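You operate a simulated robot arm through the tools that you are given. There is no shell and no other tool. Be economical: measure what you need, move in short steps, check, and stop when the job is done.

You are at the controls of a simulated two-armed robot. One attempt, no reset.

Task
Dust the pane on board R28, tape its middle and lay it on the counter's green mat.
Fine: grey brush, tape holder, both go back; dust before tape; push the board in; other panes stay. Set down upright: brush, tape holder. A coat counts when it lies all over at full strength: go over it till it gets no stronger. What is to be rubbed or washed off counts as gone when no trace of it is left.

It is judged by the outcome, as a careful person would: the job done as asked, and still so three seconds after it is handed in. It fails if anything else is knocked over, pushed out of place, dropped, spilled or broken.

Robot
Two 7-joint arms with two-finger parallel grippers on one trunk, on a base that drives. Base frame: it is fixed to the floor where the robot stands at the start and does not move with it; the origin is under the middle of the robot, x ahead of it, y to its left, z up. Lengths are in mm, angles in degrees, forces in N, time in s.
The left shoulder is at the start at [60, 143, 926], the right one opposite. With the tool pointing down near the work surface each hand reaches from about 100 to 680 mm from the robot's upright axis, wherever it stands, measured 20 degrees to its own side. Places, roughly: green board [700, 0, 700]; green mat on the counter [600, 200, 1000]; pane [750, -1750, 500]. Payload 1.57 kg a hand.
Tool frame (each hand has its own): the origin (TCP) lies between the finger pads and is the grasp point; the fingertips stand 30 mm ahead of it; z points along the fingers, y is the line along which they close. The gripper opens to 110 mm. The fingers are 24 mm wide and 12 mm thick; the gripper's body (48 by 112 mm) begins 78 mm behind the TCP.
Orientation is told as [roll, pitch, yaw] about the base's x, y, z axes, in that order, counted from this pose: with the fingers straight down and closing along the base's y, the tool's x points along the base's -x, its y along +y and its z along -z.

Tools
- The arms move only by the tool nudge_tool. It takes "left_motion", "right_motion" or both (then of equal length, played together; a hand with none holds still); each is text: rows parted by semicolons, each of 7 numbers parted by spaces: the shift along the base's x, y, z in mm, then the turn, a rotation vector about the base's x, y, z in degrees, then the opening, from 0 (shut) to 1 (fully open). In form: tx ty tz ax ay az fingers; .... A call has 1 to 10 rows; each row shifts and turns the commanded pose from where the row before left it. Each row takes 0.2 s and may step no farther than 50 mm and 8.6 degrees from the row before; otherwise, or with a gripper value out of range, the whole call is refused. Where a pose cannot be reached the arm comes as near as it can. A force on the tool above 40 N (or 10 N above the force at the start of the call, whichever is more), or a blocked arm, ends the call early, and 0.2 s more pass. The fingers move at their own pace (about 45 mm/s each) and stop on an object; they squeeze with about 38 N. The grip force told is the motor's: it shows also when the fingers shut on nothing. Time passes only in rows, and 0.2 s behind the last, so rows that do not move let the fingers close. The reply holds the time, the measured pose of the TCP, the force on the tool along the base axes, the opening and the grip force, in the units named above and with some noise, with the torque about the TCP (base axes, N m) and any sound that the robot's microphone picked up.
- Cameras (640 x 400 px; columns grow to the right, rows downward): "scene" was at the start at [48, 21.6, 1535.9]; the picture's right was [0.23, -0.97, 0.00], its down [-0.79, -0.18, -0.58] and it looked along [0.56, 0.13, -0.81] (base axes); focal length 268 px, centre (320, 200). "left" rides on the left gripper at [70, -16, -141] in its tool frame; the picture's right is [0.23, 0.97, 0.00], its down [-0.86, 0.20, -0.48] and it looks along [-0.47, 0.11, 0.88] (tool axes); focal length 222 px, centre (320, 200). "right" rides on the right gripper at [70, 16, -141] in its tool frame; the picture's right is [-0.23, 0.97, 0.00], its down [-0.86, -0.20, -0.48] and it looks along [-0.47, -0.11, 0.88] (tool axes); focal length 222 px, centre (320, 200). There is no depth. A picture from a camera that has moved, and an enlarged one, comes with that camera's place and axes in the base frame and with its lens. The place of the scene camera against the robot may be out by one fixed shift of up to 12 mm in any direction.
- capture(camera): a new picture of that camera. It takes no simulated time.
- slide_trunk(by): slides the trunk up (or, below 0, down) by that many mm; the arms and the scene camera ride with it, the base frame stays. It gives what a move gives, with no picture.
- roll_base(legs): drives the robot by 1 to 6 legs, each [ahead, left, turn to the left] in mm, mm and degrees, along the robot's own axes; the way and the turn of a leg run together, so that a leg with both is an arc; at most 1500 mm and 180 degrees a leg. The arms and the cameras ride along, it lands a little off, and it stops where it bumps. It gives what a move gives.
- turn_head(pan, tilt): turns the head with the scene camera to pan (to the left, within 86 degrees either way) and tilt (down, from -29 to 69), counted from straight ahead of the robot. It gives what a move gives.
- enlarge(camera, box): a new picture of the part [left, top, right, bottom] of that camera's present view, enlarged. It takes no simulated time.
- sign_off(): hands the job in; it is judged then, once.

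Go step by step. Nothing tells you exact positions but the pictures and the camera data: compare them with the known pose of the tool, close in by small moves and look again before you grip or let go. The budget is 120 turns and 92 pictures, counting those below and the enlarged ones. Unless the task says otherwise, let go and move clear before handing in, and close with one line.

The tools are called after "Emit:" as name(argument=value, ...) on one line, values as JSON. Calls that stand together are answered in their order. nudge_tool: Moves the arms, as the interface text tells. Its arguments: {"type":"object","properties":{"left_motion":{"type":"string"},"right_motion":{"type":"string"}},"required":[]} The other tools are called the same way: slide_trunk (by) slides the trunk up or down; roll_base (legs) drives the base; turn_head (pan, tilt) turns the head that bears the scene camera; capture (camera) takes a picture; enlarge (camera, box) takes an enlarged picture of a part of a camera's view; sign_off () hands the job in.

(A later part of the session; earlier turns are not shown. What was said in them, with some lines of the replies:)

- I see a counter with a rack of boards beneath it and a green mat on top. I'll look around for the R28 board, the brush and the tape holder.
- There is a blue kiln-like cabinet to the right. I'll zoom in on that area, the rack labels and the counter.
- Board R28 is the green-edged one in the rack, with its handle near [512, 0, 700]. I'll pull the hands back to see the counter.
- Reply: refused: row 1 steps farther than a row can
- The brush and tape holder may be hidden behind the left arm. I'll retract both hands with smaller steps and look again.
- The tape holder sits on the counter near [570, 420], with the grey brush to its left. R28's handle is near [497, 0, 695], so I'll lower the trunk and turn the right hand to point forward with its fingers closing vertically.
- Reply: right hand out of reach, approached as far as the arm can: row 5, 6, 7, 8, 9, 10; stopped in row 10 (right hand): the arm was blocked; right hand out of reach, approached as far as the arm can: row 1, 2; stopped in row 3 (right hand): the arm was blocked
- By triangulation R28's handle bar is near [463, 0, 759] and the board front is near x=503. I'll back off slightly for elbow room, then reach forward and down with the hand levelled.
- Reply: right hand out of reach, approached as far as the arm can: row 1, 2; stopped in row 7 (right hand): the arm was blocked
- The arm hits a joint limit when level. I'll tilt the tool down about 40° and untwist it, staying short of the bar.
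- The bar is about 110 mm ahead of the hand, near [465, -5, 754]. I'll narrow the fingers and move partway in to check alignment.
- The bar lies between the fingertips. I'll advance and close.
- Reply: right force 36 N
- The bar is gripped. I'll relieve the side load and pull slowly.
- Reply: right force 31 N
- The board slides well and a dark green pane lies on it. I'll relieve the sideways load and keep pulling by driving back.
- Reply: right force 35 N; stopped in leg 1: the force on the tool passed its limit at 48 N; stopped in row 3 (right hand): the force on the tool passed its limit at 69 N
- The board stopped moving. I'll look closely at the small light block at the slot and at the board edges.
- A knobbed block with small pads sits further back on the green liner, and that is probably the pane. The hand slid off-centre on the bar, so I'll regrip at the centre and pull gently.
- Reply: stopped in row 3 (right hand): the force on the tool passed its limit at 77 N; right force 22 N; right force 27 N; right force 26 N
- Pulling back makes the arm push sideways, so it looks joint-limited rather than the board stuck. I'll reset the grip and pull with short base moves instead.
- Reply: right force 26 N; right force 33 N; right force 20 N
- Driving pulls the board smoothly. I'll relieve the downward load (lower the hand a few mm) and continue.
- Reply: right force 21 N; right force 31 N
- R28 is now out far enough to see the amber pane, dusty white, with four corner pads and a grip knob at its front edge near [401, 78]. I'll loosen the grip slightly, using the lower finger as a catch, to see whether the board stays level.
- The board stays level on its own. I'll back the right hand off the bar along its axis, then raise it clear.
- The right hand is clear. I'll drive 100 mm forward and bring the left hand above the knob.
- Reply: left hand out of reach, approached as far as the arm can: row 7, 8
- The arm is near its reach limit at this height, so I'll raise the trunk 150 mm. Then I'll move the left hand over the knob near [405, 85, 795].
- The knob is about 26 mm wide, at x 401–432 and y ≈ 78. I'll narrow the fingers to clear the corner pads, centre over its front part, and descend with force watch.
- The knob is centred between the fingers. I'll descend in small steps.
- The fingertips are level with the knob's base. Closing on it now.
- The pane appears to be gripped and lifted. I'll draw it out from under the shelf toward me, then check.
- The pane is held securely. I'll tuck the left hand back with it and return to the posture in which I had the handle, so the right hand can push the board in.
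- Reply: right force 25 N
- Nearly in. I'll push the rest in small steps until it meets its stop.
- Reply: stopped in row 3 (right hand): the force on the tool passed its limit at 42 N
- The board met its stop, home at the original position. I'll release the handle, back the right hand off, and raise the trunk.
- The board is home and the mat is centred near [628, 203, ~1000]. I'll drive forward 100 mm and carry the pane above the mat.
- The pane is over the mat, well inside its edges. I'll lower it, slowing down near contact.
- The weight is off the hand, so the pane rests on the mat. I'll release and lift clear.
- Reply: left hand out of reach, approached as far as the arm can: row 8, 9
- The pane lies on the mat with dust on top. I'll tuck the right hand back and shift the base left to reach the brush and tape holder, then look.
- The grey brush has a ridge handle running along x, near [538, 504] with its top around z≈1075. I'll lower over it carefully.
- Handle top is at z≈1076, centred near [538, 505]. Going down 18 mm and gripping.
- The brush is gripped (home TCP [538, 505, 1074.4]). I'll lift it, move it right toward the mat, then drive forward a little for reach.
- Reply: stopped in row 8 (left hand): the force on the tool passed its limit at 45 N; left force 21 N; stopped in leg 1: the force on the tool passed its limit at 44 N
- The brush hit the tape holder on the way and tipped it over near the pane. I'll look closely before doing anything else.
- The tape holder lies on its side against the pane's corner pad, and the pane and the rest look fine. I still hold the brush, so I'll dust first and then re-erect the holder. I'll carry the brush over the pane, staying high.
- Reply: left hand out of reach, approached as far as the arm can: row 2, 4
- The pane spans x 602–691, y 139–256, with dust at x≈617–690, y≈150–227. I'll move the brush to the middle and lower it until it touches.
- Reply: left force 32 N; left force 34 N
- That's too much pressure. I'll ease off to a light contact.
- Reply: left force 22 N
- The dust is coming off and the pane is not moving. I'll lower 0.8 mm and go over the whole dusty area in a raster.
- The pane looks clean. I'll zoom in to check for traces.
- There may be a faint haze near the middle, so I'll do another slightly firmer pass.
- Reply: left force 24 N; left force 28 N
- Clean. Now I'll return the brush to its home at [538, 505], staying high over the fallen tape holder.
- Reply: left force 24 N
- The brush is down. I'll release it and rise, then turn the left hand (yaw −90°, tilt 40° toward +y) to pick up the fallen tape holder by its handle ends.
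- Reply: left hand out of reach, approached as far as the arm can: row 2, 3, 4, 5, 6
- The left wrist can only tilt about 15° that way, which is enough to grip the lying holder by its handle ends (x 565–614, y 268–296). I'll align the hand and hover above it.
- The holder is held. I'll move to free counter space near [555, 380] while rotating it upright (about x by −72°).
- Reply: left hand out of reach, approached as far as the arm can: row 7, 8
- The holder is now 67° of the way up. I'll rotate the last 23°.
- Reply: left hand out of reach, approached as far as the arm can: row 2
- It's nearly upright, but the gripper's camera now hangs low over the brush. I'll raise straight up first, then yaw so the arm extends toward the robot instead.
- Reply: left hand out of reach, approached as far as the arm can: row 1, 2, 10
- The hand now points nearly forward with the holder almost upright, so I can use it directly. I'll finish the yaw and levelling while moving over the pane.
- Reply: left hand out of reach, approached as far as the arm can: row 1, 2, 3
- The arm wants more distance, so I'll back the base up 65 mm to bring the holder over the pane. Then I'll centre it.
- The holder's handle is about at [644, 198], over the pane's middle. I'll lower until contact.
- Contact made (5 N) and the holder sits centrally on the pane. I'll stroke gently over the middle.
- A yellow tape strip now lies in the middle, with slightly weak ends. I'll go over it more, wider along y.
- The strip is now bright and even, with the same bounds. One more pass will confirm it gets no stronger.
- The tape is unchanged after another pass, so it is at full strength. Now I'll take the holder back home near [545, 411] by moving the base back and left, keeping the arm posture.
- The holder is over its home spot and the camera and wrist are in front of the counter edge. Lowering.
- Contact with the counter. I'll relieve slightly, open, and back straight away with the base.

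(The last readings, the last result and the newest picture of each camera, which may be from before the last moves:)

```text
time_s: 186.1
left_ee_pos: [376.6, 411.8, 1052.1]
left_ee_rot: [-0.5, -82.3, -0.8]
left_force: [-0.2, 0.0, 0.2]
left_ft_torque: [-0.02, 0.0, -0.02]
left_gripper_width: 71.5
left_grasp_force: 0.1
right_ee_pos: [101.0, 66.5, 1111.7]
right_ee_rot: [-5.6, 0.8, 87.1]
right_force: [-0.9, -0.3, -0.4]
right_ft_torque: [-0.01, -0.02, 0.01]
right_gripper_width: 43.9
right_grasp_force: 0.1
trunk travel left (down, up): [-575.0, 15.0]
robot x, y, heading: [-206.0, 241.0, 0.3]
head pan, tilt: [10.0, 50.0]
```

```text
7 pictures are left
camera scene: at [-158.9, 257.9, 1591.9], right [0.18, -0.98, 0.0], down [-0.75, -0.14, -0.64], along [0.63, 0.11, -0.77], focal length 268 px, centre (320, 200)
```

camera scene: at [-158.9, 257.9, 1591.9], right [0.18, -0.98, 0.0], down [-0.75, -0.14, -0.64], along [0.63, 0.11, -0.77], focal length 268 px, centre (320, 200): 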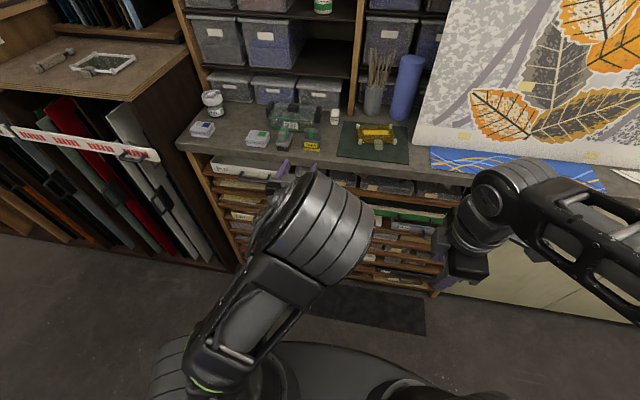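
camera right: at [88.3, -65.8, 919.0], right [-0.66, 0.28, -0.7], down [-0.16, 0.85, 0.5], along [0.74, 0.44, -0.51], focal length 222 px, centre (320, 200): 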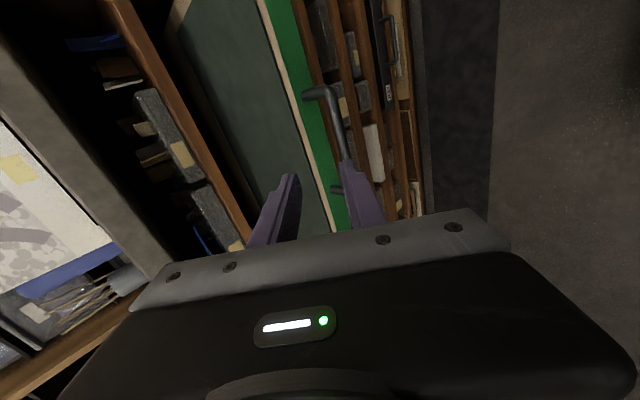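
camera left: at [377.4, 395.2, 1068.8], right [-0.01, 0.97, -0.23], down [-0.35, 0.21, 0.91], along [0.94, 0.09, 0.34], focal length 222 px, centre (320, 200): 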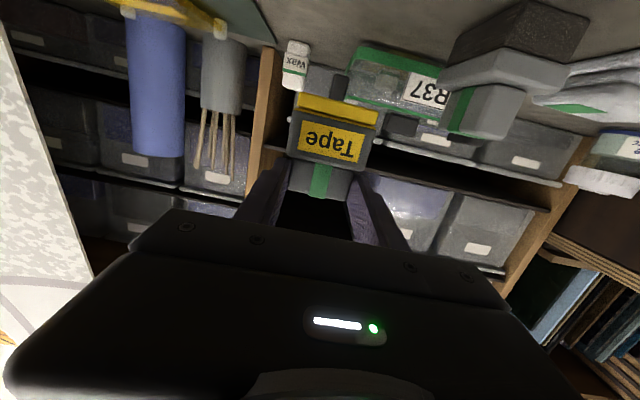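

Emit:
enlarge(camera="scene", box=[185, 80, 425, 230])

Emit:
enlarge(camera="scene", box=[330, 150, 470, 260])

```text
2.67 times, centred on (305, 155) of scene
camera zoom: at [-158.9, 257.9, 1591.9], right [0.18, -0.98, 0.0], down [-0.75, -0.14, -0.64], along [0.63, 0.11, -0.77], focal length 715 px, centre (360, 320)
```

zoom: 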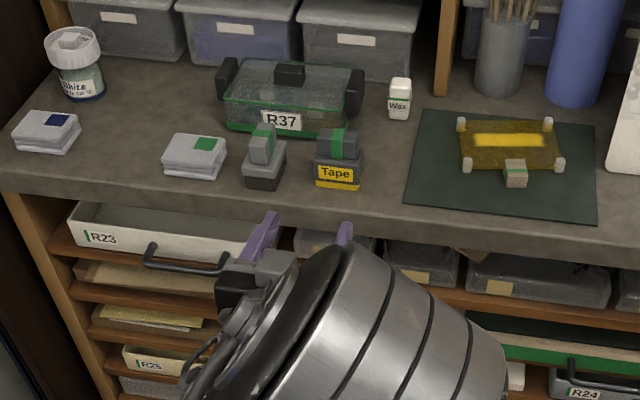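

```text
3.64 times, centred on (400, 205) of scene
camera zoom: at [-158.9, 257.9, 1591.9], right [0.18, -0.98, 0.0], down [-0.75, -0.14, -0.64], along [0.63, 0.11, -0.77], focal length 975 px, centre (29, 182)
```

zoom: 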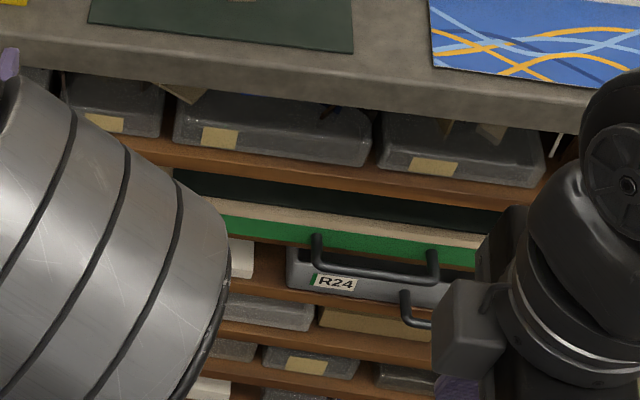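

Everything checks out. The pane lies on the mat, dusted and with its tape strip in the middle. The brush and tape holder stand upright at their places, and R28 is pushed in. Both hands are clear, so I'm handing in.

Emit:
sign_off()

```text
The job is handed in.
```

The R28 pane is dusted, taped across its middle and lying on the green mat. I did the dusting and taping there rather than on the board. R28 is pushed back in. The brush and tape holder stand upright at their places; the brush knocked the tape holder over along the way, and I stood it back up to within about a centimetre of its original spot.
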